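You operate a simulated robot arm through the tools that you are given. There is no shell and no other tool. Be economical: measure what you need, move in short steps, check, and stop when the job is done.

You run a simulated two-armed robot. Do the job below in one go: nothing can be reset, and whatever is moved stays where it is left.

## Task
Fetch the ribbed purple cup and set it on the right end of trolley c. Take the steel can that says "V503" from the top of the long grey table and put it on the right end of trolley a. Take the ribbed orange cup and leave it in the steel bucket. Fetch the ribbed grey cup and set it on the top of the long grey table. Open the cloths drawer, put the small purple cloth on the right end of trolley d away in the inside of the cloths drawer and shut the drawer again. Take the orange cup on the front of the cloth box and put it away on the purple mat. Take the tiny grey mould and put it on the top of the long grey table. Fetch the tiny beige mould and set it on the top of the long grey table. Take the teal cup and leave it on the front of the cloth box. Do these in any order. Set down upright: ribbed purple cup, ribbed grey cup, orange cup, teal cup.

The check looks at the end state, three seconds after you hand in, the way a careful person would. Anything else that was tipped, shoved, dropped, spilled or broken makes it a failure. Flat cloth is picked up by pressing the open fingertips on it (5 to 10 N) and closing them slowly along it; thin cloth reads only 2 to 8 mm in the jaws.

## Robot
Two 7-joint arms with two-finger parallel grippers on one trunk, on a base that drives. Base frame: it is fixed to the floor where the robot stands at the start and does not move with it; the origin is under the middle of the robot, x ahead of it, y to its left, z up. Units: m, rad, N and s.
The left shoulder is at the start at [0.045, 0.101, 1.11], the right one opposite. With the tool pointing down near the work surface each hand reaches from about 0.1 to 0.38 m from the robot's upright axis, wherever it stands, measured 20 degrees to its own side. Places, roughly: cloths drawer [0.5, 0.2, 0.7]; front of the cloth box (30x16 cm) [-5.84, -4.28, 0.8]; inside of the cloths drawer [0.6, 0.2, 0.7]; orange cup (6x6x7 cm) [-5.9, -4.3, 0.8]; purple mat (16x23 cm) [-1.64, -4.16, 0.88]; ribbed grey cup (6x6x7 cm) [-2.9, 2.1, 0.6]; ribbed orange cup (6x6x7 cm) [-1.6, -0.2, 0.8]; ribbed purple cup (6x6x7 cm) [0.5, 0, 0.9]; right end of trolley a [-2.9, 2, 0.6]; right end of trolley c [-2.8, 2.6, 0.6]; small purple cloth (9x6x3 cm) [-2.8, 3.3, 0.6]; steel bucket [-1.25, 0.5, 0.5]; steel can [-1.25, 0.5, 0.5]; teal cup (6x6x7 cm) [-1.6, -4.2, 0.9]; tiny beige mould (7x7x6 cm) [-2.8, -4.1, 0.9]; tiny grey mould (7x7x6 cm) [-2.9, -4.1, 0.9]; top of the long grey table [-1.2, 0.5, 0.6]. Payload 2.4 kg a hand.
Tool frame (each hand has its own): the origin (TCP) lies between the finger pads and is the grasp point; the fingertips stand 0.024 m ahead of it; z points along the fingers, y is the line along which they close. The gripper opens to 0.068 m. The fingers are 0.017 m wide and 0.01 m thick; the gripper's body (0.04 by 0.07 m) begins 0.041 m behind the TCP.
Orientation is that of the tool frame in the base frame, as a unit quaternion [w, x, y, z]. With the fingers straight down and closing along the base's y, the tool's x points along the base's -x, its y along +y and its z along -z.

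## Interface
- The arms move only by the tool drive_tool. It takes "left_plan", "right_plan" or both (then of equal length, played together; a hand with none holds still); each is a list that holds one entry, the list of rows, each a list of 7 numbers: the shift along the tool's x, y, z in cm, then the turn, a rotation vector about the tool's x, y, z in rad, then the gripper command, from -1 (shut) to 1 (fully open), values between in proportion. In form: [[[tx, ty, tz, rx, ry, rz, fingers], ...]]. A call has 1 to 8 rows; each row shifts and turns the commanded pose from where the row before left it, along the tool's axes as they then stand. A row lasts 0.2 s, in which the tool goes at most 0.05 m and 0.15 rad; a call with a longer step from one row to the next is refused whole, and so is a gripper value outside its range. A pose out of reach is approached as far as the arm can. The call stops where the force on the tool passes 40 N (or 10 N more than at its start, if that is more) or the arm is blocked; 0.2 s more then pass. Each finger travels about 0.072 m/s and halts on what it meets, pressing with about 21 N; the grip force reading is that of the motor and also rises with nothing between the fingers. The clock runs only during rows and for 0.2 s after the last one: add rows that do not move to give the fingers time. It gives the time, the measured TCP pose, the force on the tool (base axes), the opening and the grip force at its end, in the units of the frame above (readings bear some noise), with the torque about the TCP (base axes, N m) and any sound that the robot's microphone picked up.
- Cameras (640 x 400 px; columns grow to the right, rows downward): "scene" is now at [0.1078, 0.0495, 1.256]; the picture's right is [0.61, -0.79, 0.00], its down [-0.55, -0.42, -0.72] and it looks along [0.57, 0.44, -0.69] (base axes); focal length 214 px, centre (320, 200). "left" rides on the left gripper at [0.084, -0.011, -0.075] in its tool frame; the picture's right is [0.13, 0.99, 0.00], its down [-0.60, 0.08, -0.79] and it looks along [-0.79, 0.10, 0.61] (tool axes); focal length 251 px, centre (320, 200). "right" rides on the right gripper at [0.084, 0.011, -0.075] in its tool frame; the picture's right is [-0.13, 0.99, 0.00], its down [-0.60, -0.08, -0.79] and it looks along [-0.79, -0.10, 0.61] (tool axes); focal length 251 px, centre (320, 200). There is no depth. A picture from a camera that has moved, and an enlarged one, comes with that camera's place and axes in the base frame and with its lens.
- get_image(camera): a new picture of that camera. No time passes.
- slide_trunk(by): slides the trunk up (or, below 0, down) by that many m; the arms and the scene camera ride with it, the base frame stays. It gives what a move gives, with no picture.
- steer(legs): drives the robot by 1 to 6 legs, each [ahead, left, turn to the left] in m, m and rad, along the robot's own axes; the way and the turn of a leg run together, so that a leg with both is an arc; at most 1.5 m and 3.142 rad a leg. The arms and the cameras ride along, it lands a little off, and it stops where it bumps. It gives what a move gives.
- aim_head(pan, tilt): turns the head with the scene camera to pan (to the left, within 1.501 rad either way) and tilt (down, from -0.506 to 1.204), counted from straight ahead of the robot. It gives what a move gives.
- enlarge(camera, box): a new picture of the part [left, top, right, bottom] of that camera's present view, enlarged. No time passes.
- sign_off(): hands the job in; it is judged then, once.

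Work in short steps. Places have to be worked out from the pictures, the camera data and where the tool is seen: move nearer, look again, correct. Check each grasp and each placing, and mend what went wrong. You have 525 turns and 310 pictures in all, those below and enlarged ones among them. Open the grippers and draw the arms clear of the work before you hand the job in, unless the task says otherwise; then end with one line.

The tools are called after "Emit:" by a JSON object that holds its "fn" and its "kwargs". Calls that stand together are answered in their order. drive_tool: Moves the arms, as the interface text tells. Its arguments: {"type":"object","properties":{"left_plan":{"type":"array","items":{"type":"array","items":{"type":"array","items":{"type":"number"}}}},"right_plan":{"type":"array","items":{"type":"array","items":{"type":"array","items":{"type":"number"}}}}},"required":[]} The other tools are called the same way: slide_trunk (by) slides the trunk up or down; steer (legs) drives the base; aim_head (pan, tilt) turns the head that bears the scene camera; get_image (camera) takes a picture; enlarge (camera, box) takes an enlarged picture of a part of a camera's view; sign_off () hands the job in.

At the start:

```text
time: 0.0
left_tcp_pos: [0.23, 0.3314, 1.1771]
left_tool_rot: [0.0, 0.0, 1.0, 0.0]
left_wrist_force: [-0.9, 0.0, -0.4]
left_wrist_torque: [-0.05, -0.02, 0.02]
left_opening: 0.0682
left_grip_force: 0.0
right_tcp_pos: [0.3201, 0.0632, 1.1478]
right_tool_rot: [0.0, 0.001, 1.0, 0.0]
right_wrist_force: [0.4, -0.5, -0.8]
right_wrist_torque: [-0.03, 0.0, 0.01]
right_opening: 0.0677
right_grip_force: 0.1
trunk travel left (down, up): [-0.325, 0.524]
robot x, y, heading: [-0.0005, -0.0015, -0.002]
head pan, tilt: [0.658, 0.764]
```

scene: 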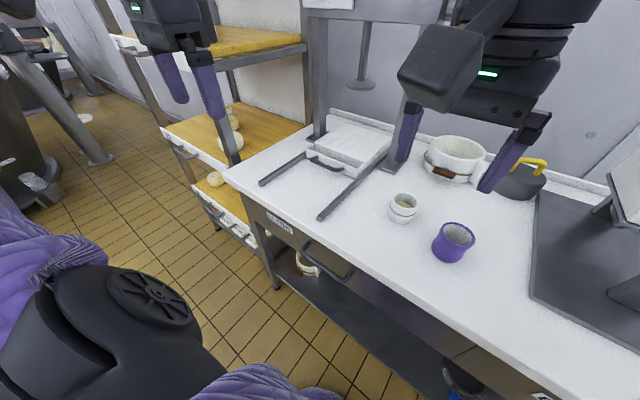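
right: 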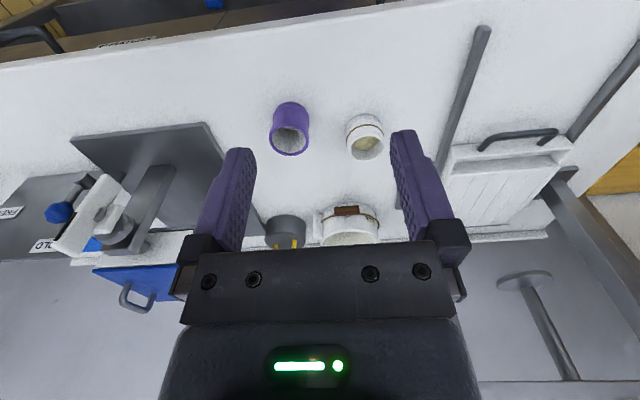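
left: 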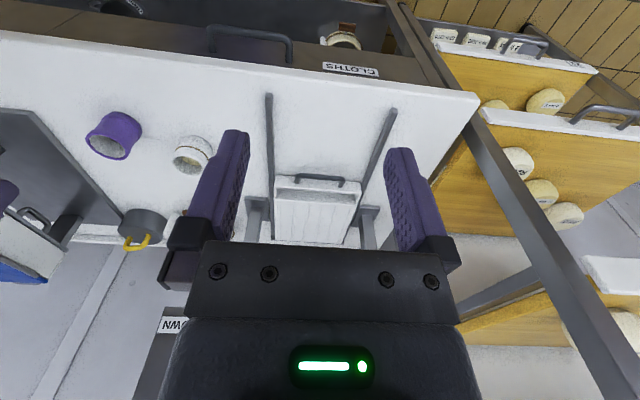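

I'll first take a look around with the head to map the surroundings, beginning straight ahead.

Emit:
{"fn": "aim_head", "kwargs": {"pan": 0.0, "tilt": 0.8}}

Emit:
{"fn": "get_image", "kwargs": {"camera": "scene"}}

Emit:
{"fn": "aim_head", "kwargs": {"pan": 1.5, "tilt": 0.3}}

Emit:
{"fn": "get_image", "kwargs": {"camera": "scene"}}

Emit:
{"fn": "aim_head", "kwargs": {"pan": -1.5, "tilt": 0.3}}

Emit:
{"fn": "get_image", "kwargs": {"camera": "scene"}}

```text
time: 1.0
left_tcp_pos: [0.2291, 0.3313, 1.1781]
left_tool_rot: [0.0, 0.0, 1.0, 0.0]
left_wrist_force: [0.4, -0.1, 0.8]
left_wrist_torque: [-0.02, -0.02, -0.01]
left_opening: 0.0681
left_grip_force: 0.0
right_tcp_pos: [0.3205, 0.0637, 1.1482]
right_tool_rot: [0.0, 0.0, 1.0, 0.001]
right_wrist_force: [-0.7, -0.2, 0.7]
right_wrist_torque: [0.01, 0.0, -0.02]
right_opening: 0.0683
right_grip_force: 0.2
trunk travel left (down, up): [-0.325, 0.524]
robot x, y, heading: [0.0003, 0.0032, 0.002]
head pan, tilt: [0.0, 0.799]
```

```text
306 pictures are left
camera scene: at [0.1234, -0.0007, 1.2532], right [0.0, -1.0, 0.0], down [-0.72, 0.0, -0.7], along [0.7, 0.0, -0.72], focal length 214 px, centre (320, 200)
```

scene: 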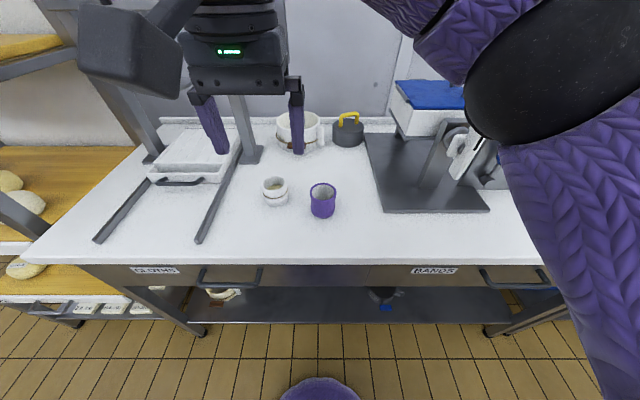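

```text
time: 2.6
left_tcp_pos: [0.2293, 0.3303, 1.1773]
left_tool_rot: [0.0, 0.001, 1.0, 0.0]
left_wrist_force: [-0.5, 0.6, -0.7]
left_wrist_torque: [0.01, -0.03, 0.02]
left_opening: 0.068
left_grip_force: 0.1
right_tcp_pos: [0.3209, 0.0628, 1.1488]
right_tool_rot: [0.0, 0.0, 1.0, -0.001]
right_wrist_force: [0.4, 0.1, -1.2]
right_wrist_torque: [0.0, 0.03, -0.01]
right_opening: 0.068
right_grip_force: 0.2
trunk travel left (down, up): [-0.325, 0.524]
robot x, y, heading: [0.0012, -0.0023, 0.002]
head pan, tilt: [1.499, 0.3]
```

```text
305 pictures are left
camera scene: at [0.0495, 0.0923, 1.2976], right [1.0, -0.07, 0.0], down [-0.02, -0.3, -0.96], along [0.07, 0.95, -0.3], focal length 214 px, centre (320, 200)
```

scene: 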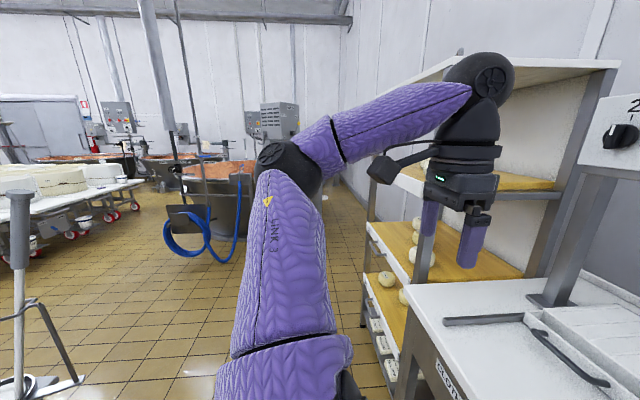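

```text
time: 5.2
left_tcp_pos: [0.2298, 0.3314, 1.1774]
left_tool_rot: [0.0, 0.0, 1.0, 0.0]
left_wrist_force: [-0.4, 0.4, 0.0]
left_wrist_torque: [0.01, 0.01, -0.01]
left_opening: 0.0681
left_grip_force: 0.1
right_tcp_pos: [0.3212, 0.0629, 1.1486]
right_tool_rot: [0.0, -0.001, 1.0, 0.0]
right_wrist_force: [0.3, -0.4, -0.3]
right_wrist_torque: [0.03, 0.02, -0.02]
right_opening: 0.0682
right_grip_force: 0.1
trunk travel left (down, up): [-0.325, 0.524]
robot x, y, heading: [0.0005, 0.0033, -0.005]
head pan, tilt: [-1.499, 0.3]
```

```text
304 pictures are left
camera scene: at [0.0494, -0.0939, 1.2976], right [-1.0, -0.07, 0.0], down [-0.02, 0.29, -0.96], along [0.07, -0.95, -0.3], focal length 214 px, centre (320, 200)
```

scene: 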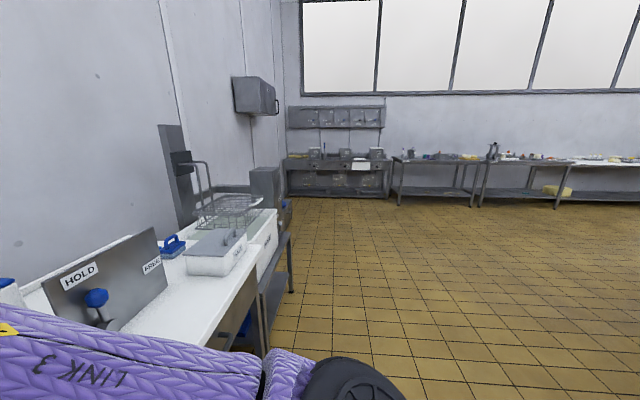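

The purple cup rim is at about (0.49, -0.01, 0.91), so the table top is near z 0.84. That is beyond reach, so I drive forward a little and see whether it bumps.

Emit:
{"fn": "steer", "kwargs": {"legs": [[0.12, 0, 0]]}}

Emit:
{"fn": "aim_head", "kwargs": {"pan": 0.0, "tilt": 0.9}}

Emit:
{"fn": "get_image", "kwargs": {"camera": "scene"}}

Emit:
{"fn": "get_image", "kwargs": {"camera": "right"}}

```text
time: 6.5
left_tcp_pos: [0.35, 0.3313, 1.1766]
left_tool_rot: [0.0, 0.0, 1.0, 0.0]
left_wrist_force: [-0.7, -0.8, -0.4]
left_wrist_torque: [0.01, -0.01, -0.01]
left_opening: 0.068
left_grip_force: 0.0
right_tcp_pos: [0.4407, 0.0625, 1.148]
right_tool_rot: [-0.001, -0.001, 1.0, 0.0]
right_wrist_force: [-0.2, -0.1, -0.5]
right_wrist_torque: [-0.01, 0.02, 0.02]
right_opening: 0.0679
right_grip_force: 0.0
trunk travel left (down, up): [-0.325, 0.524]
robot x, y, heading: [0.1196, 0.0045, 0.002]
head pan, tilt: [-1.499, 0.3]
```

```text
time: 8.1
left_tcp_pos: [0.3502, 0.3302, 1.1776]
left_tool_rot: [0.001, 0.0, 1.0, 0.0]
left_wrist_force: [-0.1, -0.1, -0.6]
left_wrist_torque: [0.02, -0.01, 0.03]
left_opening: 0.0682
left_grip_force: 0.0
right_tcp_pos: [0.4415, 0.0627, 1.1476]
right_tool_rot: [0.0, 0.0, 1.0, -0.001]
right_wrist_force: [-0.5, -1.2, 0.0]
right_wrist_torque: [0.01, 0.01, -0.01]
right_opening: 0.0683
right_grip_force: 0.1
trunk travel left (down, up): [-0.325, 0.524]
robot x, y, heading: [0.1197, -0.0002, -0.001]
head pan, tilt: [0.0, 0.901]
```

```text
303 pictures are left
camera scene: at [0.2386, -0.0009, 1.2453], right [0.0, -1.0, 0.0], down [-0.78, 0.0, -0.62], along [0.62, 0.0, -0.78], focal length 214 px, centre (320, 200)
```

scene: 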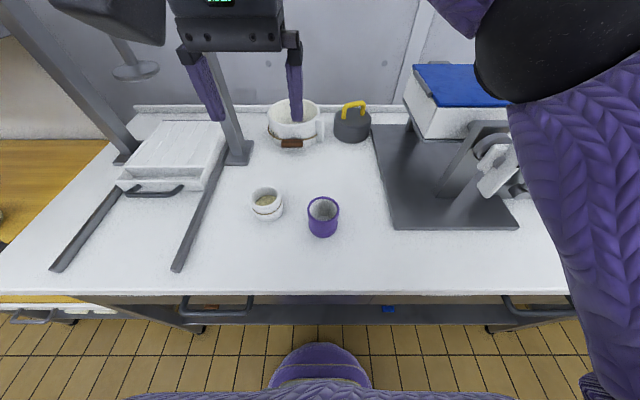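

```text
302 pictures are left
camera right: at [0.3572, 0.0732, 1.2239], right [0.13, 0.99, 0.0], down [0.6, -0.08, 0.79], along [0.79, -0.1, -0.61], focal length 251 px, centre (320, 200)
```

right: 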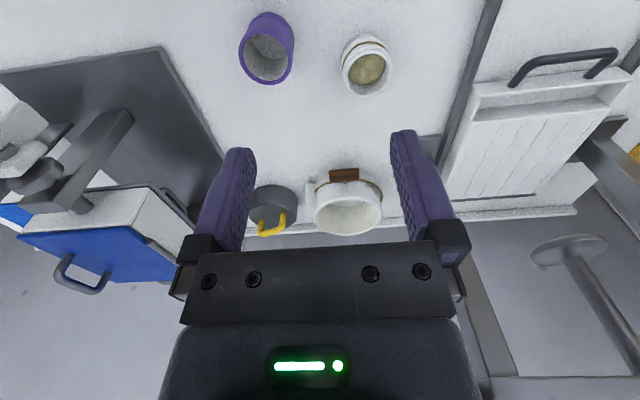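

The robot is now 0.12 m forward. Cup rim centre triangulates to (0.488, -0.008, 0.90). I'll pinch its right wall, so I move the right hand over (0.488, -0.037) at height 1.0 first.

Emit:
{"fn": "drive_tool", "kwargs": {"right_plan": [[[-1.15, -2.5, 3.5, 0, 0, 0, 1], [-1.15, -2.5, 3.5, 0, 0, 0, 1], [-1.15, -2.5, 3.5, 0, 0, 0, 1], [-1.15, -2.5, 3.5, 0, 0, 0, 1]]]}}

Emit:
{"fn": "get_image", "kwargs": {"camera": "right"}}

Emit:
{"fn": "get_image", "kwargs": {"camera": "scene"}}

```text
time: 9.1
left_tcp_pos: [0.3507, 0.33, 1.1775]
left_tool_rot: [0.0, 0.0, 1.0, 0.0]
left_wrist_force: [-0.6, -0.2, 0.4]
left_wrist_torque: [0.04, -0.01, -0.01]
left_opening: 0.0682
left_grip_force: 0.0
right_tcp_pos: [0.4878, -0.0377, 1.0092]
right_tool_rot: [0.0, 0.0, 1.0, 0.0]
right_wrist_force: [0.5, 0.2, -0.2]
right_wrist_torque: [-0.03, -0.02, 0.0]
right_opening: 0.0679
right_grip_force: 0.2
trunk travel left (down, up): [-0.325, 0.524]
robot x, y, heading: [0.12, 0.0022, 0.001]
head pan, tilt: [0.0, 0.901]
```

```text
301 pictures are left
camera right: at [0.404, -0.0279, 1.0834], right [0.13, 0.99, 0.0], down [0.6, -0.08, 0.79], along [0.79, -0.1, -0.61], focal length 251 px, centre (320, 200)
```

right: 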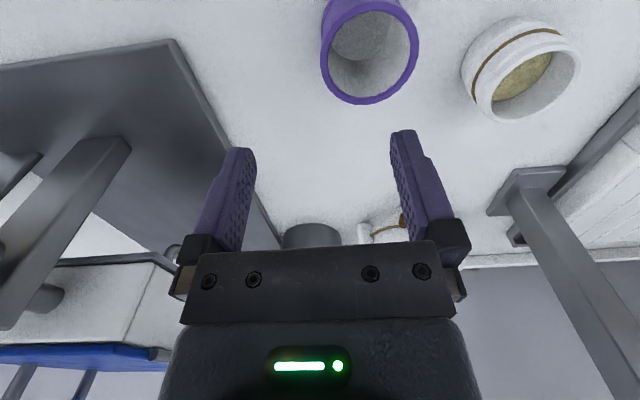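

```text
300 pictures are left
camera scene: at [0.2387, -0.0012, 1.2453], right [0.0, -1.0, 0.0], down [-0.78, 0.0, -0.62], along [0.62, 0.0, -0.78], focal length 214 px, centre (320, 200)
```

scene: 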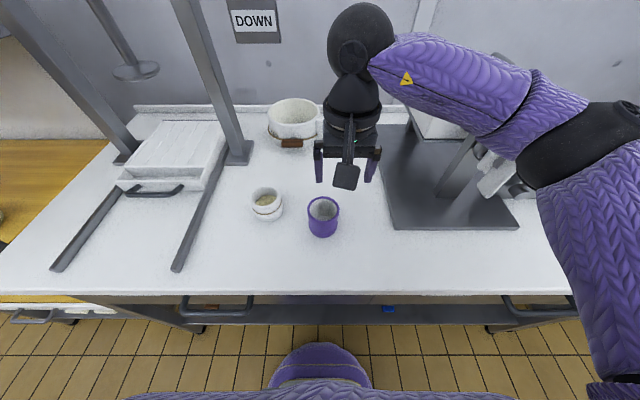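

Rim centre refined to (0.481, -0.004). I go down so the TCP is ~1 cm below the rim with the right wall between the fingers.

Emit:
{"fn": "drive_tool", "kwargs": {"right_plan": [[[0.7, 0.3, 3, 0, 0, 0, 1], [0, 0, 4, 0, 0, 0, 1], [0, 0, 3, 0, 0, 0, 1], [0, 0, 2, 0, 0, 0, 1]]]}}

Emit:
{"fn": "get_image", "kwargs": {"camera": "right"}}

```text
time: 10.1
left_tcp_pos: [0.3516, 0.3311, 1.1775]
left_tool_rot: [0.0, 0.0, 1.0, 0.0]
left_wrist_force: [0.1, -0.7, 0.2]
left_wrist_torque: [0.0, 0.01, 0.02]
left_opening: 0.0682
left_grip_force: 0.2
right_tcp_pos: [0.4785, -0.0325, 0.8875]
right_tool_rot: [0.0, -0.001, 1.0, -0.001]
right_wrist_force: [-0.4, -0.2, -0.1]
right_wrist_torque: [0.02, 0.02, -0.01]
right_opening: 0.0682
right_grip_force: 0.2
trunk travel left (down, up): [-0.325, 0.524]
robot x, y, heading: [0.1191, -0.0026, 0.004]
head pan, tilt: [0.0, 0.901]
```

```text
299 pictures are left
camera right: at [0.3955, -0.0234, 0.9634], right [0.13, 0.99, 0.0], down [0.6, -0.08, 0.79], along [0.79, -0.1, -0.61], focal length 251 px, centre (320, 200)
```

right: 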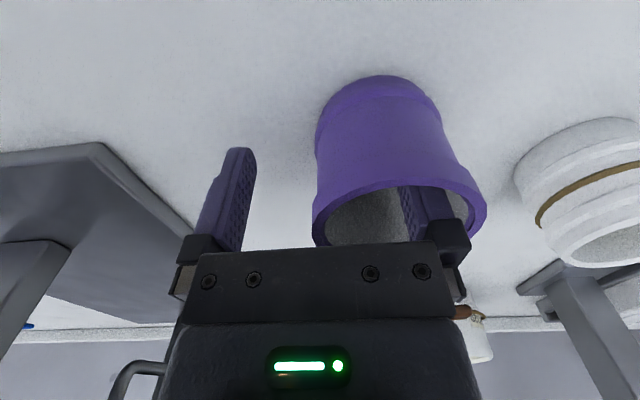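

One finger is inside the cup, the other outside. Closing on the wall.

Emit:
{"fn": "drive_tool", "kwargs": {"right_plan": [[[0, 0, 0, 0, 0, 0, 0.3], [0, 0, 0, 0, 0, 0, -0.3], [0, 0, 0, 0, 0, 0, -1], [0, 0, 0, 0, 0, 0, -1], [0, 0, -2, 0, 0, 0, -1], [0, 0, -4, 0, 0, 0, -1], [0, 0, -4, 0, 0, 0, -1]]]}}

Emit:
{"fn": "get_image", "kwargs": {"camera": "right"}}

```text
time: 11.7
left_tcp_pos: [0.3507, 0.331, 1.1765]
left_tool_rot: [0.0, 0.0, 1.0, 0.0]
left_wrist_force: [-0.3, 0.5, 0.7]
left_wrist_torque: [-0.03, 0.03, 0.01]
left_opening: 0.0681
left_grip_force: 0.0
right_tcp_pos: [0.4793, -0.0358, 0.9884]
right_tool_rot: [0.0, 0.0, 1.0, 0.0]
right_wrist_force: [-0.2, 0.6, 0.0]
right_wrist_torque: [0.01, -0.02, 0.0]
right_opening: 0.0034
right_grip_force: 21.0
trunk travel left (down, up): [-0.325, 0.524]
robot x, y, heading: [0.1214, -0.0045, -0.002]
head pan, tilt: [0.0, 0.901]
```

```text
298 pictures are left
camera right: at [0.395, -0.0247, 1.0636], right [0.13, 0.99, 0.0], down [0.6, -0.08, 0.79], along [0.79, -0.1, -0.61], focal length 251 px, centre (320, 200)
```

right: 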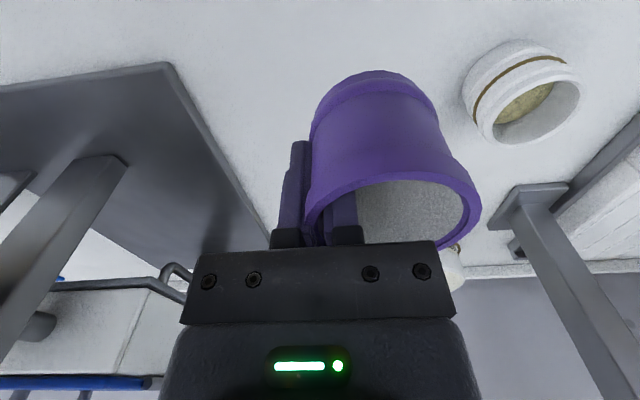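

Cup is held (3.4 mm wall in jaws). I raise it, back off the table half a metre, and look behind.

Emit:
{"fn": "drive_tool", "kwargs": {"right_plan": [[[0, 0, -4, 0, 0, 0, -1], [1, 0, -4, 0, 0, 0, -1], [2, 0, -4, 0, 0, 0, -1], [4, 0, -3, 0, 0, 0, -1], [4, 0, 0, 0, 0, 0, -1]]]}}

Emit:
{"fn": "steer", "kwargs": {"legs": [[-0.4, 0, 0]]}}

Emit:
{"fn": "steer", "kwargs": {"legs": [[0, 0, 1.57]]}}

Emit:
{"fn": "aim_head", "kwargs": {"pan": 0.0, "tilt": 0.4}}

Emit:
{"fn": "get_image", "kwargs": {"camera": "scene"}}

Emit:
{"fn": "aim_head", "kwargs": {"pan": 1.2, "tilt": 0.4}}

Emit:
{"fn": "get_image", "kwargs": {"camera": "scene"}}

```text
time: 12.9
left_tcp_pos: [0.3514, 0.3308, 1.1767]
left_tool_rot: [0.001, 0.0, 1.0, 0.0]
left_wrist_force: [-0.4, 0.6, 0.7]
left_wrist_torque: [-0.05, 0.01, 0.0]
left_opening: 0.068
left_grip_force: 0.1
right_tcp_pos: [0.3668, -0.0336, 1.1378]
right_tool_rot: [-0.001, 0.0, 1.0, -0.001]
right_wrist_force: [0.5, 0.6, -0.5]
right_wrist_torque: [0.02, -0.01, 0.0]
right_opening: 0.0033
right_grip_force: 21.4
trunk travel left (down, up): [-0.325, 0.524]
robot x, y, heading: [0.1156, 0.0025, -0.003]
head pan, tilt: [0.0, 0.901]
```

```text
time: 15.4
left_tcp_pos: [-0.0525, 0.3304, 1.1775]
left_tool_rot: [0.0, 0.002, 1.0, 0.0]
left_wrist_force: [-1.2, 0.2, 0.5]
left_wrist_torque: [0.03, 0.0, 0.02]
left_opening: 0.0679
left_grip_force: 0.0
right_tcp_pos: [-0.0369, -0.0326, 1.1376]
right_tool_rot: [0.0, 0.002, 1.0, 0.001]
right_wrist_force: [0.2, -0.4, -0.1]
right_wrist_torque: [-0.03, -0.02, 0.01]
right_opening: 0.003
right_grip_force: 21.0
trunk travel left (down, up): [-0.325, 0.524]
robot x, y, heading: [-0.2811, -0.0027, -0.003]
head pan, tilt: [0.0, 0.901]
```

```text
time: 19.5
left_tcp_pos: [-0.6051, 0.2431, 1.1773]
left_tool_rot: [-0.001, -0.694, 0.72, 0.0]
left_wrist_force: [0.0, -0.5, -0.4]
left_wrist_torque: [0.01, -0.05, -0.04]
left_opening: 0.0681
left_grip_force: 0.1
right_tcp_pos: [-0.2402, 0.2453, 1.1373]
right_tool_rot: [0.0, -0.694, 0.72, 0.0]
right_wrist_force: [0.5, -0.3, -0.7]
right_wrist_torque: [-0.01, -0.02, 0.02]
right_opening: 0.0022
right_grip_force: 21.2
trunk travel left (down, up): [-0.325, 0.524]
robot x, y, heading: [-0.2865, 0.0033, 1.533]
head pan, tilt: [0.0, 0.901]
```

```text
time: 20.5
left_tcp_pos: [-0.6058, 0.2429, 1.1774]
left_tool_rot: [0.0, -0.694, 0.72, 0.001]
left_wrist_force: [-0.2, -0.9, 0.4]
left_wrist_torque: [0.01, -0.01, 0.0]
left_opening: 0.0679
left_grip_force: 0.0
right_tcp_pos: [-0.2404, 0.2454, 1.1364]
right_tool_rot: [0.0, -0.694, 0.72, 0.001]
right_wrist_force: [0.1, 0.2, -0.2]
right_wrist_torque: [0.02, 0.0, -0.01]
right_opening: 0.0025
right_grip_force: 21.2
trunk travel left (down, up): [-0.325, 0.524]
robot x, y, heading: [-0.2853, 0.0025, 1.531]
head pan, tilt: [0.0, 0.4]
```

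```text
297 pictures are left
camera scene: at [-0.279, 0.1362, 1.2882], right [1.0, -0.04, 0.0], down [-0.01, -0.39, -0.92], along [0.03, 0.92, -0.39], focal length 214 px, centre (320, 200)
```

scene: 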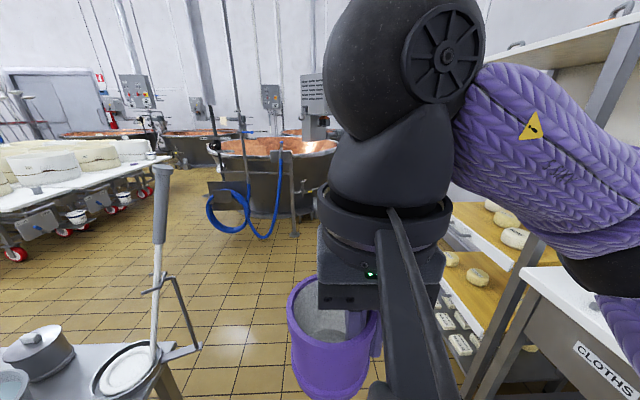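

```text
time: 21.9
left_tcp_pos: [-0.605, 0.2438, 1.177]
left_tool_rot: [0.0, -0.694, 0.72, 0.0]
left_wrist_force: [-0.7, 0.1, 0.7]
left_wrist_torque: [-0.03, 0.0, 0.0]
left_opening: 0.0681
left_grip_force: 0.1
right_tcp_pos: [-0.2417, 0.2457, 1.1391]
right_tool_rot: [0.0, -0.694, 0.72, 0.0]
right_wrist_force: [-0.1, -0.5, -0.9]
right_wrist_torque: [0.02, 0.02, 0.0]
right_opening: 0.0025
right_grip_force: 21.4
trunk travel left (down, up): [-0.325, 0.524]
robot x, y, heading: [-0.2853, 0.0005, 1.531]
head pan, tilt: [1.201, 0.4]
```

```text
296 pictures are left
camera scene: at [-0.3675, 0.0803, 1.2883], right [0.4, 0.92, 0.0], down [0.36, -0.15, -0.92], along [-0.85, 0.37, -0.39], focal length 214 px, centre (320, 200)
```

scene: 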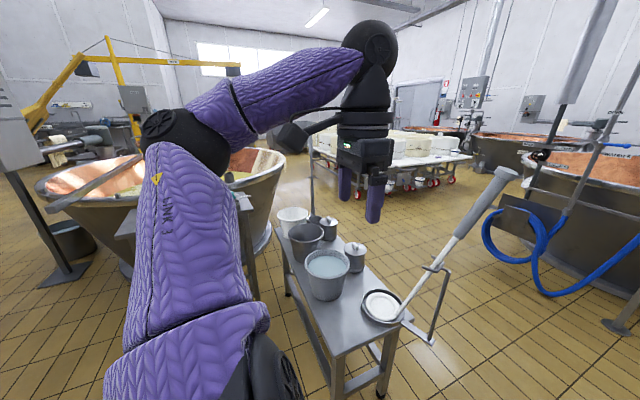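

The long table runs along x from about -1.85 to -0.75 at y≈0.35–0.6, with a tall stick at its near end. I'll go round to its +y side: turn back to heading 0, slide left, then reverse.

Emit:
{"fn": "steer", "kwargs": {"legs": [[0, 0, -1.533], [0, 1.15, 0]]}}

Emit:
{"fn": "steer", "kwargs": {"legs": [[-0.8, 0, 0], [0, 0, -1.57]]}}

Emit:
{"fn": "aim_head", "kwargs": {"pan": 0.0, "tilt": 0.7}}

Emit:
{"fn": "get_image", "kwargs": {"camera": "scene"}}

```text
time: 31.5
left_tcp_pos: [-0.0413, 1.4813, 1.1773]
left_tool_rot: [0.0, 0.004, 1.0, -0.001]
left_wrist_force: [-0.8, 0.5, -0.2]
left_wrist_torque: [0.03, 0.02, 0.0]
left_opening: 0.0682
left_grip_force: 0.1
right_tcp_pos: [-0.0286, 1.118, 1.1383]
right_tool_rot: [-0.001, 0.004, 1.0, 0.0]
right_wrist_force: [0.7, -0.6, -1.6]
right_wrist_torque: [-0.02, -0.03, -0.02]
right_opening: 0.0027
right_grip_force: 21.1
trunk travel left (down, up): [-0.325, 0.524]
robot x, y, heading: [-0.2748, 1.1549, -0.012]
head pan, tilt: [1.201, 0.4]
```

```text
time: 39.6
left_tcp_pos: [-0.7419, 0.9254, 1.1768]
left_tool_rot: [-0.001, 0.708, 0.706, 0.001]
left_wrist_force: [-0.5, 0.3, -0.2]
left_wrist_torque: [0.02, 0.0, 0.02]
left_opening: 0.0684
left_grip_force: 0.1
right_tcp_pos: [-1.1047, 0.909, 1.1378]
right_tool_rot: [0.0, 0.707, 0.707, -0.001]
right_wrist_force: [-0.3, 0.7, -0.5]
right_wrist_torque: [-0.03, 0.02, -0.02]
right_opening: 0.0023
right_grip_force: 20.9
trunk travel left (down, up): [-0.325, 0.524]
robot x, y, heading: [-1.0699, 1.1566, -1.578]
head pan, tilt: [1.201, 0.4]
```

```text
time: 41.0
left_tcp_pos: [-0.7398, 0.9251, 1.1766]
left_tool_rot: [-0.001, 0.708, 0.706, 0.0]
left_wrist_force: [1.0, 0.3, -0.3]
left_wrist_torque: [-0.03, 0.01, -0.01]
left_opening: 0.0679
left_grip_force: 0.0
right_tcp_pos: [-1.1054, 0.9092, 1.1366]
right_tool_rot: [0.0, 0.707, 0.707, 0.0]
right_wrist_force: [0.1, -0.8, 0.5]
right_wrist_torque: [-0.01, 0.01, 0.0]
right_opening: 0.0023
right_grip_force: 21.1
trunk travel left (down, up): [-0.325, 0.524]
robot x, y, heading: [-1.071, 1.1575, -1.574]
head pan, tilt: [0.0, 0.7]
```

```text
295 pictures are left
camera scene: at [-1.0721, 1.0259, 1.2615], right [-1.0, 0.0, 0.0], down [0.0, 0.64, -0.76], along [0.0, -0.76, -0.64], focal length 214 px, centre (320, 200)
```

scene: 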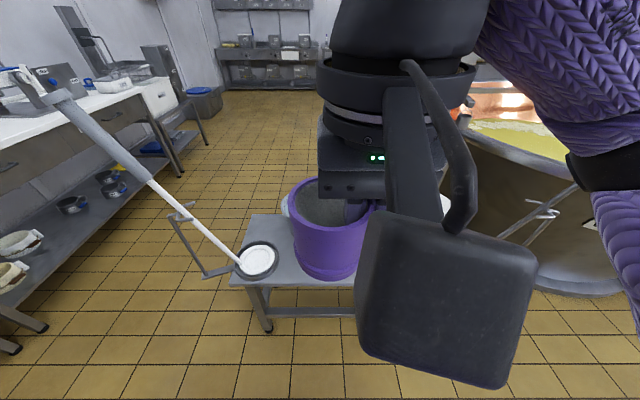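

The right arm blocks the view; I move it to the right and slide the robot 0.2 m along the table, then look again.

Emit:
{"fn": "drive_tool", "kwargs": {"right_plan": [[[0, -5, 0, 0, 0, 0, -1], [0, -5, 0, 0, 0, 0, -1], [0, -5, 0, 0, 0, 0, -1], [0, -5, 0, 0, 0, 0, -1]]]}}

Emit:
{"fn": "steer", "kwargs": {"legs": [[0, -0.2, 0]]}}

Emit:
{"fn": "get_image", "kwargs": {"camera": "scene"}}

Emit:
{"fn": "get_image", "kwargs": {"camera": "left"}}

```text
time: 42.0
left_tcp_pos: [-0.7415, 0.9248, 1.1768]
left_tool_rot: [0.0, 0.708, 0.707, 0.0]
left_wrist_force: [0.0, 0.3, -0.1]
left_wrist_torque: [0.0, 0.0, -0.01]
left_opening: 0.0684
left_grip_force: 0.0
right_tcp_pos: [-1.3053, 0.9106, 1.137]
right_tool_rot: [0.001, 0.707, 0.707, 0.001]
right_wrist_force: [-0.7, 0.3, -0.8]
right_wrist_torque: [-0.01, 0.02, 0.01]
right_opening: 0.0026
right_grip_force: 21.0
trunk travel left (down, up): [-0.325, 0.524]
robot x, y, heading: [-1.0734, 1.1552, -1.571]
head pan, tilt: [0.0, 0.7]
```

```text
time: 43.6
left_tcp_pos: [-0.9402, 0.9258, 1.1764]
left_tool_rot: [0.0, 0.707, 0.707, 0.0]
left_wrist_force: [0.3, -0.3, 0.6]
left_wrist_torque: [-0.01, -0.02, 0.02]
left_opening: 0.068
left_grip_force: 0.0
right_tcp_pos: [-1.5043, 0.9104, 1.138]
right_tool_rot: [0.0, 0.708, 0.707, 0.0]
right_wrist_force: [0.2, -0.3, -0.8]
right_wrist_torque: [-0.01, 0.01, -0.01]
right_opening: 0.0026
right_grip_force: 21.3
trunk travel left (down, up): [-0.325, 0.524]
robot x, y, heading: [-1.2666, 1.1565, -1.572]
head pan, tilt: [0.0, 0.7]
```

```text
294 pictures are left
camera scene: at [-1.2713, 1.0263, 1.2615], right [-1.0, 0.0, 0.0], down [0.0, 0.64, -0.76], along [0.0, -0.76, -0.64], focal length 214 px, centre (320, 200)
```

scene: 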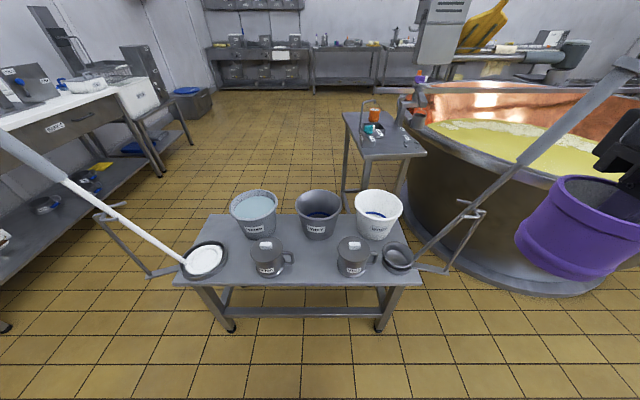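

```text
293 pictures are left
camera left: at [-0.9498, 1.0104, 1.2525], right [0.99, 0.13, 0.0], down [0.08, -0.6, 0.79], along [0.1, -0.79, -0.61], focal length 251 px, centre (320, 200)
```

left: 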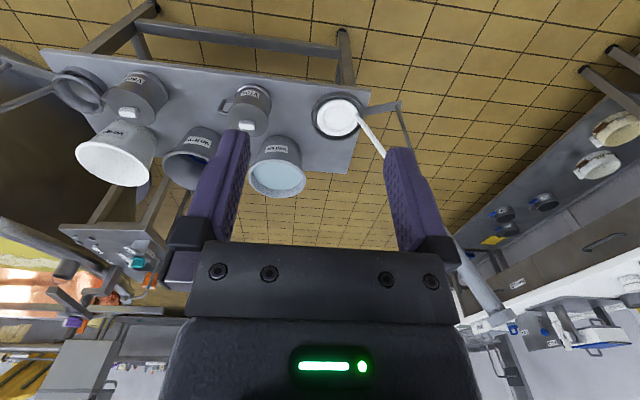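

I see the table with two lidded cans, three buckets. Enlarge to read labels.

Emit:
{"fn": "enlarge", "kwargs": {"camera": "scene", "box": [170, 180, 430, 300]}}

Emit:
{"fn": "enlarge", "kwargs": {"camera": "scene", "box": [330, 90, 430, 160]}}

```text
2.46 times, centred on (300, 240) of scene
camera zoom: at [-1.2713, 1.0263, 1.2615], right [-1.0, 0.0, 0.0], down [0.0, 0.64, -0.76], along [0.0, -0.76, -0.64], focal length 528 px, centre (369, 102)
```

zoom: 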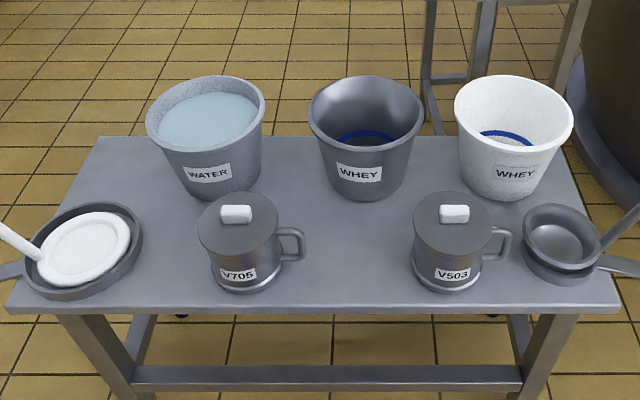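

```text
5.71 times, centred on (380, 125) of scene
camera zoom: at [-1.2713, 1.0263, 1.2615], right [-1.0, 0.0, 0.0], down [0.0, 0.64, -0.76], along [0.0, -0.76, -0.64], focal length 1226 px, centre (-23, 629)
```

zoom: 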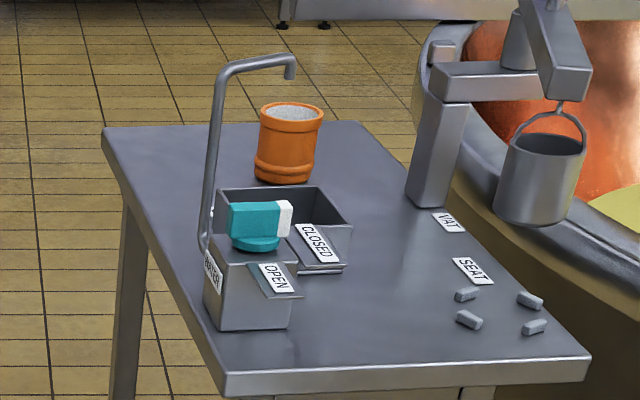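

V503 is the right-hand can; its knob triangulates to (-1.384, 0.582, 0.69), table top about z 0.585. Before driving in I check clearance to the right-hand ladle stick with the right camera and lower trunk later.

Emit:
{"fn": "get_image", "kwargs": {"camera": "right"}}

Emit:
{"fn": "aim_head", "kwargs": {"pan": -0.6, "tilt": 0.5}}

Emit:
{"fn": "get_image", "kwargs": {"camera": "scene"}}

```text
290 pictures are left
camera right: at [-1.4922, 0.9944, 1.2126], right [0.99, -0.13, 0.0], down [-0.08, -0.6, 0.79], along [-0.1, -0.79, -0.61], focal length 251 px, centre (320, 200)
```

right: 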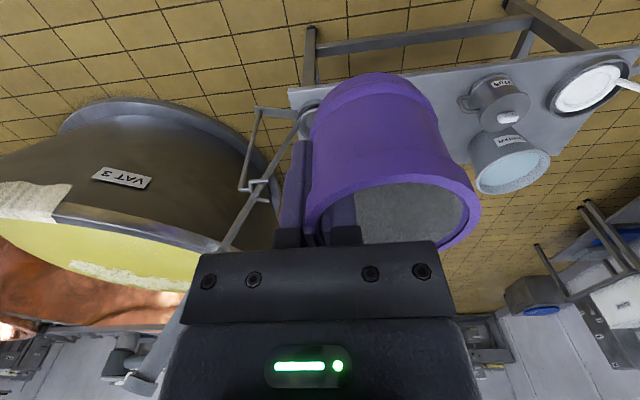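

```text
time: 44.6
left_tcp_pos: [-0.9394, 0.9261, 1.1772]
left_tool_rot: [0.0, 0.708, 0.706, 0.0]
left_wrist_force: [0.1, 0.2, 0.8]
left_wrist_torque: [0.01, 0.0, 0.01]
left_opening: 0.068
left_grip_force: 0.0
right_tcp_pos: [-1.5037, 0.9105, 1.138]
right_tool_rot: [0.0, 0.707, 0.707, 0.001]
right_wrist_force: [0.0, 0.4, -0.2]
right_wrist_torque: [-0.04, 0.01, -0.01]
right_opening: 0.0026
right_grip_force: 21.2
trunk travel left (down, up): [-0.325, 0.524]
robot x, y, heading: [-1.272, 1.1574, -1.575]
head pan, tilt: [-0.6, 0.499]
```

```text
289 pictures are left
camera scene: at [-1.3221, 1.0362, 1.2792], right [-0.82, 0.57, 0.0], down [0.27, 0.4, -0.88], along [-0.5, -0.72, -0.48], focal length 214 px, centre (320, 200)
```

scene: 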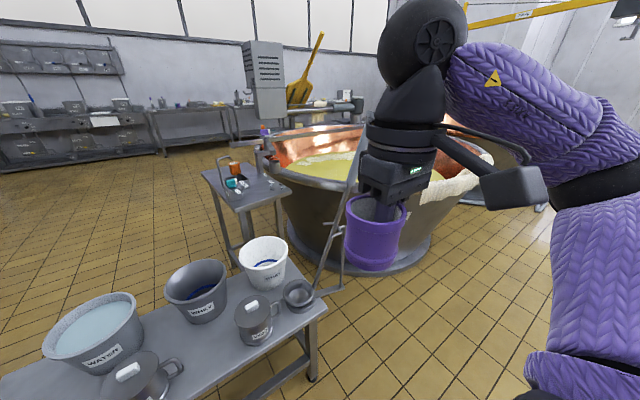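

The right-end stick would be close to my loaded right hand, so I'll deliver the purple cup to the trolleys first. I back off a bit, turn to face -x, and look.

Emit:
{"fn": "steer", "kwargs": {"legs": [[-0.2, 0, 0], [0, 0, -1.9]]}}

Emit:
{"fn": "aim_head", "kwargs": {"pan": 0.0, "tilt": 0.4}}

Emit:
{"fn": "get_image", "kwargs": {"camera": "scene"}}

```text
time: 50.7
left_tcp_pos: [-1.5876, 1.1113, 1.1765]
left_tool_rot: [0.0, 0.989, -0.151, 0.0]
left_wrist_force: [0.5, 0.5, -0.1]
left_wrist_torque: [0.03, 0.02, -0.03]
left_opening: 0.0679
left_grip_force: 0.0
right_tcp_pos: [-1.4345, 1.6542, 1.1367]
right_tool_rot: [0.0, 0.989, -0.15, 0.0]
right_wrist_force: [-0.5, 0.4, -1.0]
right_wrist_torque: [-0.01, -0.04, 0.01]
right_opening: 0.0026
right_grip_force: 20.9
trunk travel left (down, up): [-0.325, 0.524]
robot x, y, heading: [-1.2705, 1.3572, 2.841]
head pan, tilt: [-0.6, 0.499]
```

```text
time: 51.7
left_tcp_pos: [-1.5884, 1.1112, 1.1772]
left_tool_rot: [0.0, 0.989, -0.151, 0.0]
left_wrist_force: [0.5, 0.5, 0.4]
left_wrist_torque: [0.02, -0.01, 0.02]
left_opening: 0.0682
left_grip_force: 0.0
right_tcp_pos: [-1.4343, 1.655, 1.1372]
right_tool_rot: [0.001, 0.989, -0.15, 0.0]
right_wrist_force: [0.2, 0.6, -0.4]
right_wrist_torque: [-0.02, 0.01, 0.0]
right_opening: 0.0026
right_grip_force: 20.9
trunk travel left (down, up): [-0.325, 0.524]
robot x, y, heading: [-1.2706, 1.3601, 2.844]
head pan, tilt: [0.0, 0.4]
```

```text
288 pictures are left
camera scene: at [-1.4006, 1.398, 1.2883], right [0.3, 0.95, 0.0], down [0.37, -0.12, -0.92], along [-0.88, 0.28, -0.39], focal length 214 px, centre (320, 200)
```

scene: 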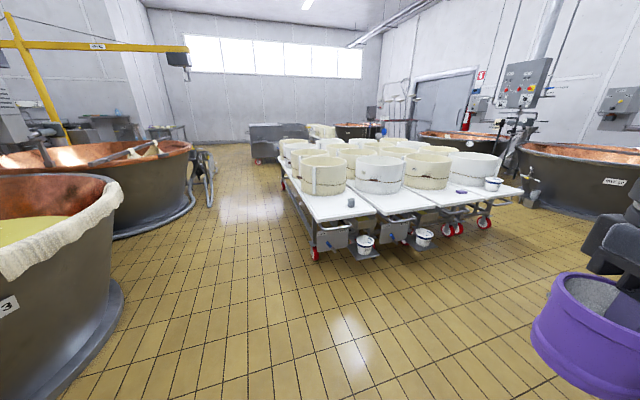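

The trolley ends face me. Enlarge them.

Emit:
{"fn": "enlarge", "kwargs": {"camera": "scene", "box": [280, 150, 540, 260]}}

```text
2.46 times, centred on (410, 205) of scene
camera zoom: at [-1.4006, 1.398, 1.2883], right [0.3, 0.95, 0.0], down [0.37, -0.12, -0.92], along [-0.88, 0.28, -0.39], focal length 528 px, centre (98, 188)
```

zoom: 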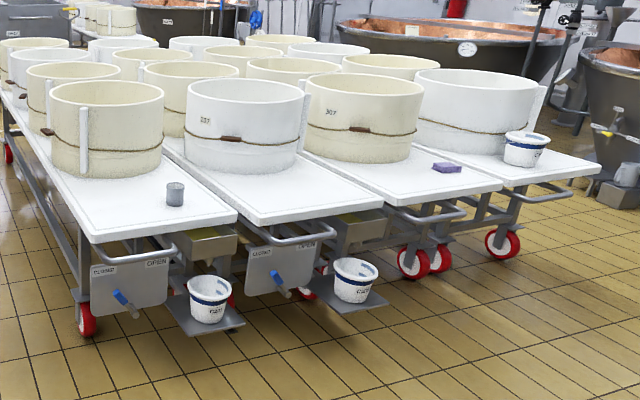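

Trolley ends lie near x≈-2.62 at y≈2.0, 2.5, 3.0, 3.6. I drive closer to read identifying labels.

Emit:
{"fn": "steer", "kwargs": {"legs": [[0, 0, 0.297], [0.6, -1.1, 0]]}}

Emit:
{"fn": "aim_head", "kwargs": {"pan": 0.0, "tilt": 0.6}}

Emit:
{"fn": "get_image", "kwargs": {"camera": "scene"}}

```text
time: 59.0
left_tcp_pos: [-2.0972, 2.1287, 1.1764]
left_tool_rot: [0.0, 1.0, 0.004, 0.0]
left_wrist_force: [0.4, -0.2, -0.5]
left_wrist_torque: [0.01, 0.0, 0.0]
left_opening: 0.068
left_grip_force: 0.1
right_tcp_pos: [-2.1163, 2.6922, 1.137]
right_tool_rot: [0.0, 1.0, 0.005, 0.001]
right_wrist_force: [0.1, -0.5, 0.0]
right_wrist_torque: [0.02, 0.05, -0.04]
right_opening: 0.0023
right_grip_force: 20.5
trunk travel left (down, up): [-0.325, 0.524]
robot x, y, heading: [-1.8711, 2.4618, -3.134]
head pan, tilt: [0.0, 0.4]
```

```text
time: 59.7
left_tcp_pos: [-2.0955, 2.1291, 1.1776]
left_tool_rot: [0.0, 1.0, 0.004, -0.001]
left_wrist_force: [-0.6, 0.8, 0.1]
left_wrist_torque: [0.01, 0.01, -0.01]
left_opening: 0.0677
left_grip_force: 0.0
right_tcp_pos: [-2.1167, 2.6929, 1.1374]
right_tool_rot: [0.0, 1.0, 0.005, 0.0]
right_wrist_force: [0.3, 0.6, -1.1]
right_wrist_torque: [0.05, 0.04, -0.02]
right_opening: 0.0023
right_grip_force: 20.7
trunk travel left (down, up): [-0.325, 0.524]
robot x, y, heading: [-1.8707, 2.4604, -3.135]
head pan, tilt: [0.0, 0.6]
```

```text
286 pictures are left
camera scene: at [-2.0017, 2.4588, 1.2702], right [-0.01, 1.0, 0.0], down [0.56, 0.0, -0.83], along [-0.83, -0.01, -0.56], focal length 214 px, centre (320, 200)
```

scene: 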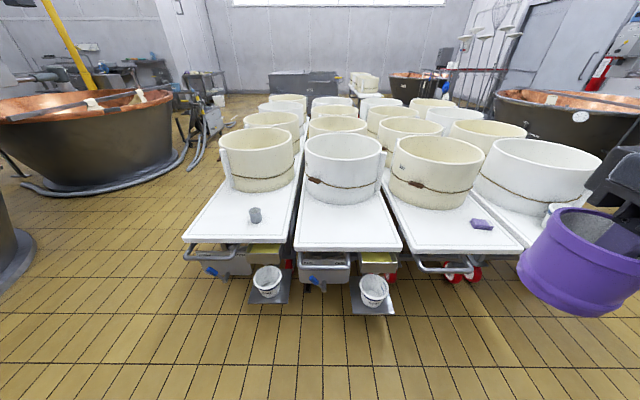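

Emit:
{"fn": "enlarge", "kwargs": {"camera": "scene", "box": [170, 130, 420, 290]}}

Emit:
{"fn": "enlarge", "kwargs": {"camera": "scene", "box": [350, 120, 600, 290]}}

```text
2.50 times, centred on (295, 210) of scene
camera zoom: at [-2.0017, 2.4588, 1.2702], right [-0.01, 1.0, 0.0], down [0.56, 0.0, -0.83], along [-0.83, -0.01, -0.56], focal length 536 px, centre (382, 175)
```

zoom: 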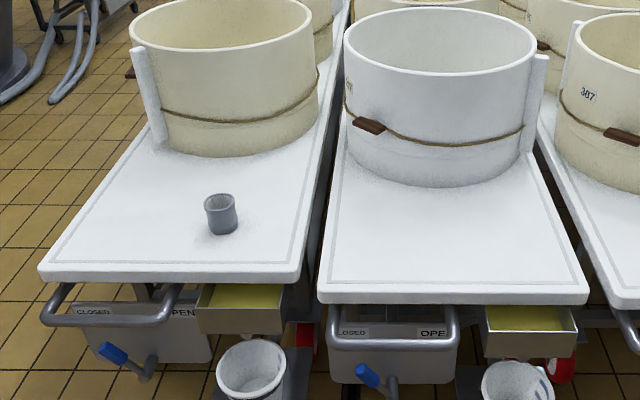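

```text
2.35 times, centred on (475, 205) of scene
camera zoom: at [-2.0017, 2.4588, 1.2702], right [-0.01, 1.0, 0.0], down [0.56, 0.0, -0.83], along [-0.83, -0.01, -0.56], focal length 505 px, centre (-45, 188)
```

zoom: 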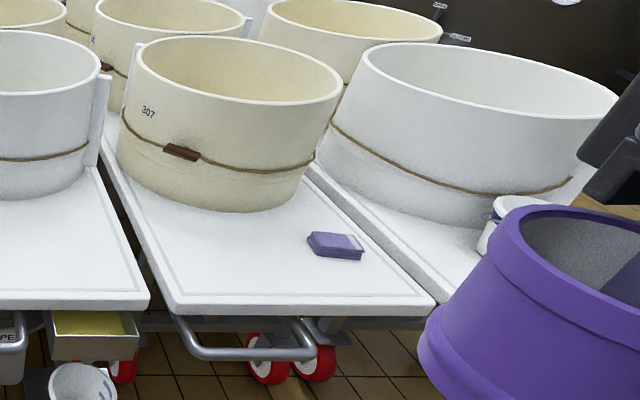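

By the coordinates the second trolley (y≈2.58) is c, third (cloth) is d, first is a. I drive in 0.42 m and lower the trunk by 0.22.

Emit:
{"fn": "slide_trunk", "kwargs": {"by": -0.22}}

Emit:
{"fn": "steer", "kwargs": {"legs": [[0.4, 0, -0.007]]}}

Emit:
{"fn": "aim_head", "kwargs": {"pan": 0.0, "tilt": 0.9}}

Emit:
{"fn": "get_image", "kwargs": {"camera": "scene"}}

Emit:
{"fn": "get_image", "kwargs": {"camera": "right"}}

```text
time: 62.0
left_tcp_pos: [-2.0955, 2.1279, 0.9574]
left_tool_rot: [0.0, 1.0, 0.004, 0.0]
left_wrist_force: [-0.3, 0.1, 0.2]
left_wrist_torque: [-0.02, 0.03, 0.03]
left_opening: 0.0682
left_grip_force: 0.0
right_tcp_pos: [-2.1272, 2.6917, 0.9094]
right_tool_rot: [-0.001, 1.0, 0.004, 0.023]
right_wrist_force: [0.0, 0.0, -0.4]
right_wrist_torque: [0.03, 0.04, 0.02]
right_opening: 0.0026
right_grip_force: 21.1
trunk travel left (down, up): [-0.105, 0.744]
robot x, y, heading: [-1.8675, 2.4594, -3.137]
head pan, tilt: [0.0, 0.6]
```

```text
time: 64.6
left_tcp_pos: [-2.504, 2.129, 0.9559]
left_tool_rot: [0.0, 1.0, 0.0, 0.0]
left_wrist_force: [0.5, 0.3, 0.2]
left_wrist_torque: [0.05, -0.01, 0.02]
left_opening: 0.0681
left_grip_force: 0.1
right_tcp_pos: [-2.5328, 2.6925, 0.9086]
right_tool_rot: [-0.001, 1.0, 0.0, 0.023]
right_wrist_force: [0.1, 0.5, -0.9]
right_wrist_torque: [0.04, -0.03, 0.01]
right_opening: 0.0024
right_grip_force: 20.8
trunk travel left (down, up): [-0.105, 0.744]
robot x, y, heading: [-2.2752, 2.4606, 3.146]
head pan, tilt: [0.0, 0.6]
```

```text
time: 65.4
left_tcp_pos: [-2.5041, 2.1289, 0.957]
left_tool_rot: [0.001, 1.0, 0.0, 0.0]
left_wrist_force: [-0.3, 0.4, -0.5]
left_wrist_torque: [0.0, 0.0, 0.05]
left_opening: 0.0678
left_grip_force: 0.2
right_tcp_pos: [-2.5329, 2.6921, 0.9092]
right_tool_rot: [0.0, 1.0, 0.0, 0.022]
right_wrist_force: [-0.6, 0.1, -1.1]
right_wrist_torque: [0.01, -0.01, -0.01]
right_opening: 0.0022
right_grip_force: 21.3
trunk travel left (down, up): [-0.105, 0.744]
robot x, y, heading: [-2.2731, 2.4594, 3.141]
head pan, tilt: [0.0, 0.901]
```

```text
283 pictures are left
camera scene: at [-2.452, 2.4583, 1.0208], right [0.0, 1.0, 0.0], down [0.78, 0.0, -0.62], along [-0.62, 0.0, -0.78], focal length 214 px, centre (320, 200)
```

scene: 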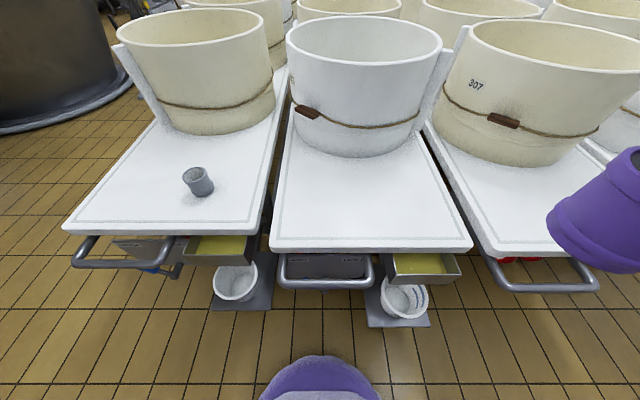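

```text
282 pictures are left
camera right: at [-2.4507, 2.6814, 0.9876], right [-0.13, -0.99, -0.01], down [-0.64, 0.08, 0.77], along [-0.76, 0.1, -0.64], focal length 251 px, centre (320, 200)
```

right: 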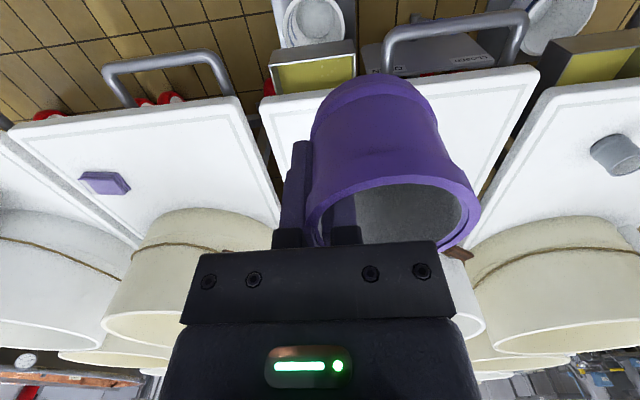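

Surface fits z≈0.6, with room to advance 5 cm. Then I move the right hand over trolley c's end.

Emit:
{"fn": "steer", "kwargs": {"legs": [[0.05, 0, 0]]}}

Emit:
{"fn": "drive_tool", "kwargs": {"right_plan": [[[-2.7, 1.7, 1, 0, 0, 0, -1], [-2.7, 1.7, 1, 0, 0, 0, -1], [-2.7, 1.7, 1, 0, 0, 0, -1], [-2.7, 1.7, 1, 0, 0, 0, -1], [-2.7, 1.7, 1, 0, 0, 0, -1], [0, 0, 0, 0, 0, 0, -1]]]}}

Emit:
{"fn": "get_image", "kwargs": {"camera": "scene"}}

```text
time: 66.3
left_tcp_pos: [-2.5536, 2.128, 0.9566]
left_tool_rot: [0.0, 1.0, 0.0, -0.001]
left_wrist_force: [0.3, -0.1, 0.6]
left_wrist_torque: [0.01, 0.0, 0.02]
left_opening: 0.068
left_grip_force: 0.1
right_tcp_pos: [-2.5822, 2.6929, 0.908]
right_tool_rot: [0.0, 1.0, 0.001, 0.023]
right_wrist_force: [0.2, 0.9, -0.3]
right_wrist_torque: [0.0, 0.01, -0.02]
right_opening: 0.0024
right_grip_force: 21.1
trunk travel left (down, up): [-0.105, 0.744]
robot x, y, heading: [-2.3228, 2.4615, -3.144]
head pan, tilt: [0.0, 0.901]
```

```text
time: 67.7
left_tcp_pos: [-2.5538, 2.1287, 0.9573]
left_tool_rot: [0.0, 1.0, 0.0, 0.0]
left_wrist_force: [0.3, 0.4, 0.3]
left_wrist_torque: [-0.01, 0.03, -0.02]
left_opening: 0.0679
left_grip_force: 0.1
right_tcp_pos: [-2.7152, 2.606, 0.8519]
right_tool_rot: [0.0, 1.0, 0.0, 0.023]
right_wrist_force: [0.0, -0.6, -1.1]
right_wrist_torque: [0.04, 0.02, 0.02]
right_opening: 0.0027
right_grip_force: 21.0
trunk travel left (down, up): [-0.105, 0.744]
robot x, y, heading: [-2.3259, 2.4604, -3.143]
head pan, tilt: [0.0, 0.901]
```

```text
281 pictures are left
camera scene: at [-2.5019, 2.4582, 1.0208], right [0.0, 1.0, 0.0], down [0.78, 0.0, -0.62], along [-0.62, 0.0, -0.78], focal length 214 px, centre (320, 200)
```

scene: 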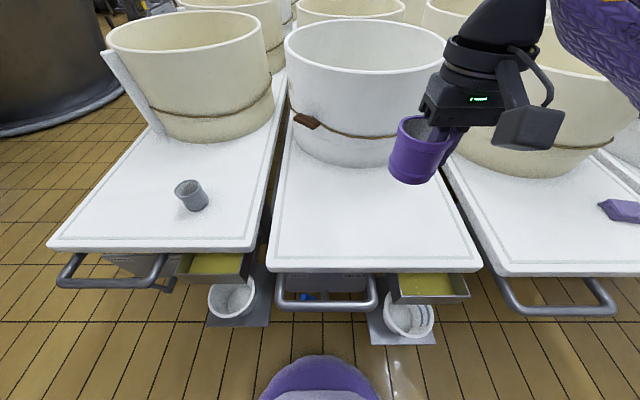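

Reached. I level the tool (tilt 0.046), go 2 cm further and descend to z≈0.70.

Emit:
{"fn": "drive_tool", "kwargs": {"right_plan": [[[-2, 0, 2, 0, -0.046, 0, -1], [0, 0, 4, 0, 0, 0, -1], [0, 0, 5, 0, 0, 0, -1], [0, 0, 4, 0, 0, 0, -1], [0, 0, 0, 0, 0, 0, -1]]]}}

Emit:
{"fn": "get_image", "kwargs": {"camera": "scene"}}

Emit:
{"fn": "get_image", "kwargs": {"camera": "right"}}

```text
time: 68.9
left_tcp_pos: [-2.554, 2.1278, 0.9564]
left_tool_rot: [0.0, 1.0, 0.0, 0.0]
left_wrist_force: [-0.5, 0.0, 0.4]
left_wrist_torque: [0.03, -0.05, 0.0]
left_opening: 0.068
left_grip_force: 0.1
right_tcp_pos: [-2.7343, 2.6067, 0.7007]
right_tool_rot: [-0.001, 1.0, 0.0, 0.0]
right_wrist_force: [0.3, -0.7, -0.1]
right_wrist_torque: [0.0, -0.02, -0.04]
right_opening: 0.0023
right_grip_force: 20.6
trunk travel left (down, up): [-0.105, 0.744]
robot x, y, heading: [-2.3229, 2.4596, -3.14]
head pan, tilt: [0.0, 0.901]
```

```text
280 pictures are left
camera scene: at [-2.5018, 2.4582, 1.0208], right [0.0, 1.0, 0.0], down [0.78, 0.0, -0.62], along [-0.62, 0.0, -0.78], focal length 214 px, centre (320, 200)
```

scene: 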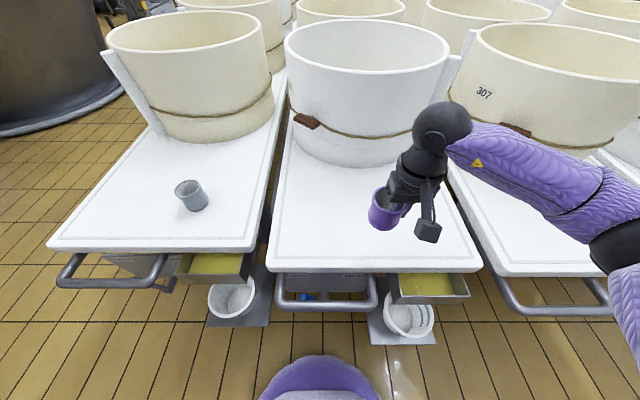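

```text
279 pictures are left
camera right: at [-2.649, 2.5963, 0.7766], right [-0.13, -0.99, 0.0], down [-0.6, 0.08, 0.79], along [-0.79, 0.1, -0.61], focal length 251 px, centre (320, 200)
```

right: 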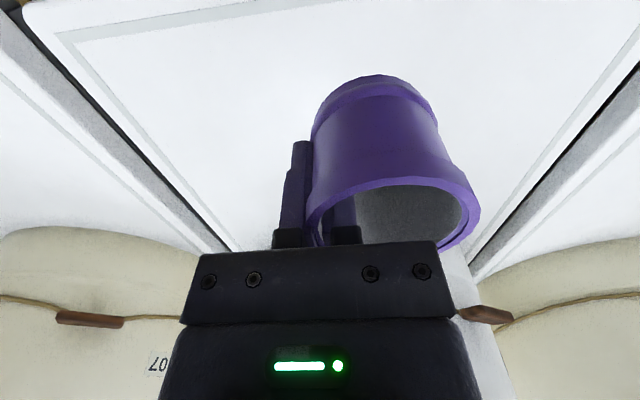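

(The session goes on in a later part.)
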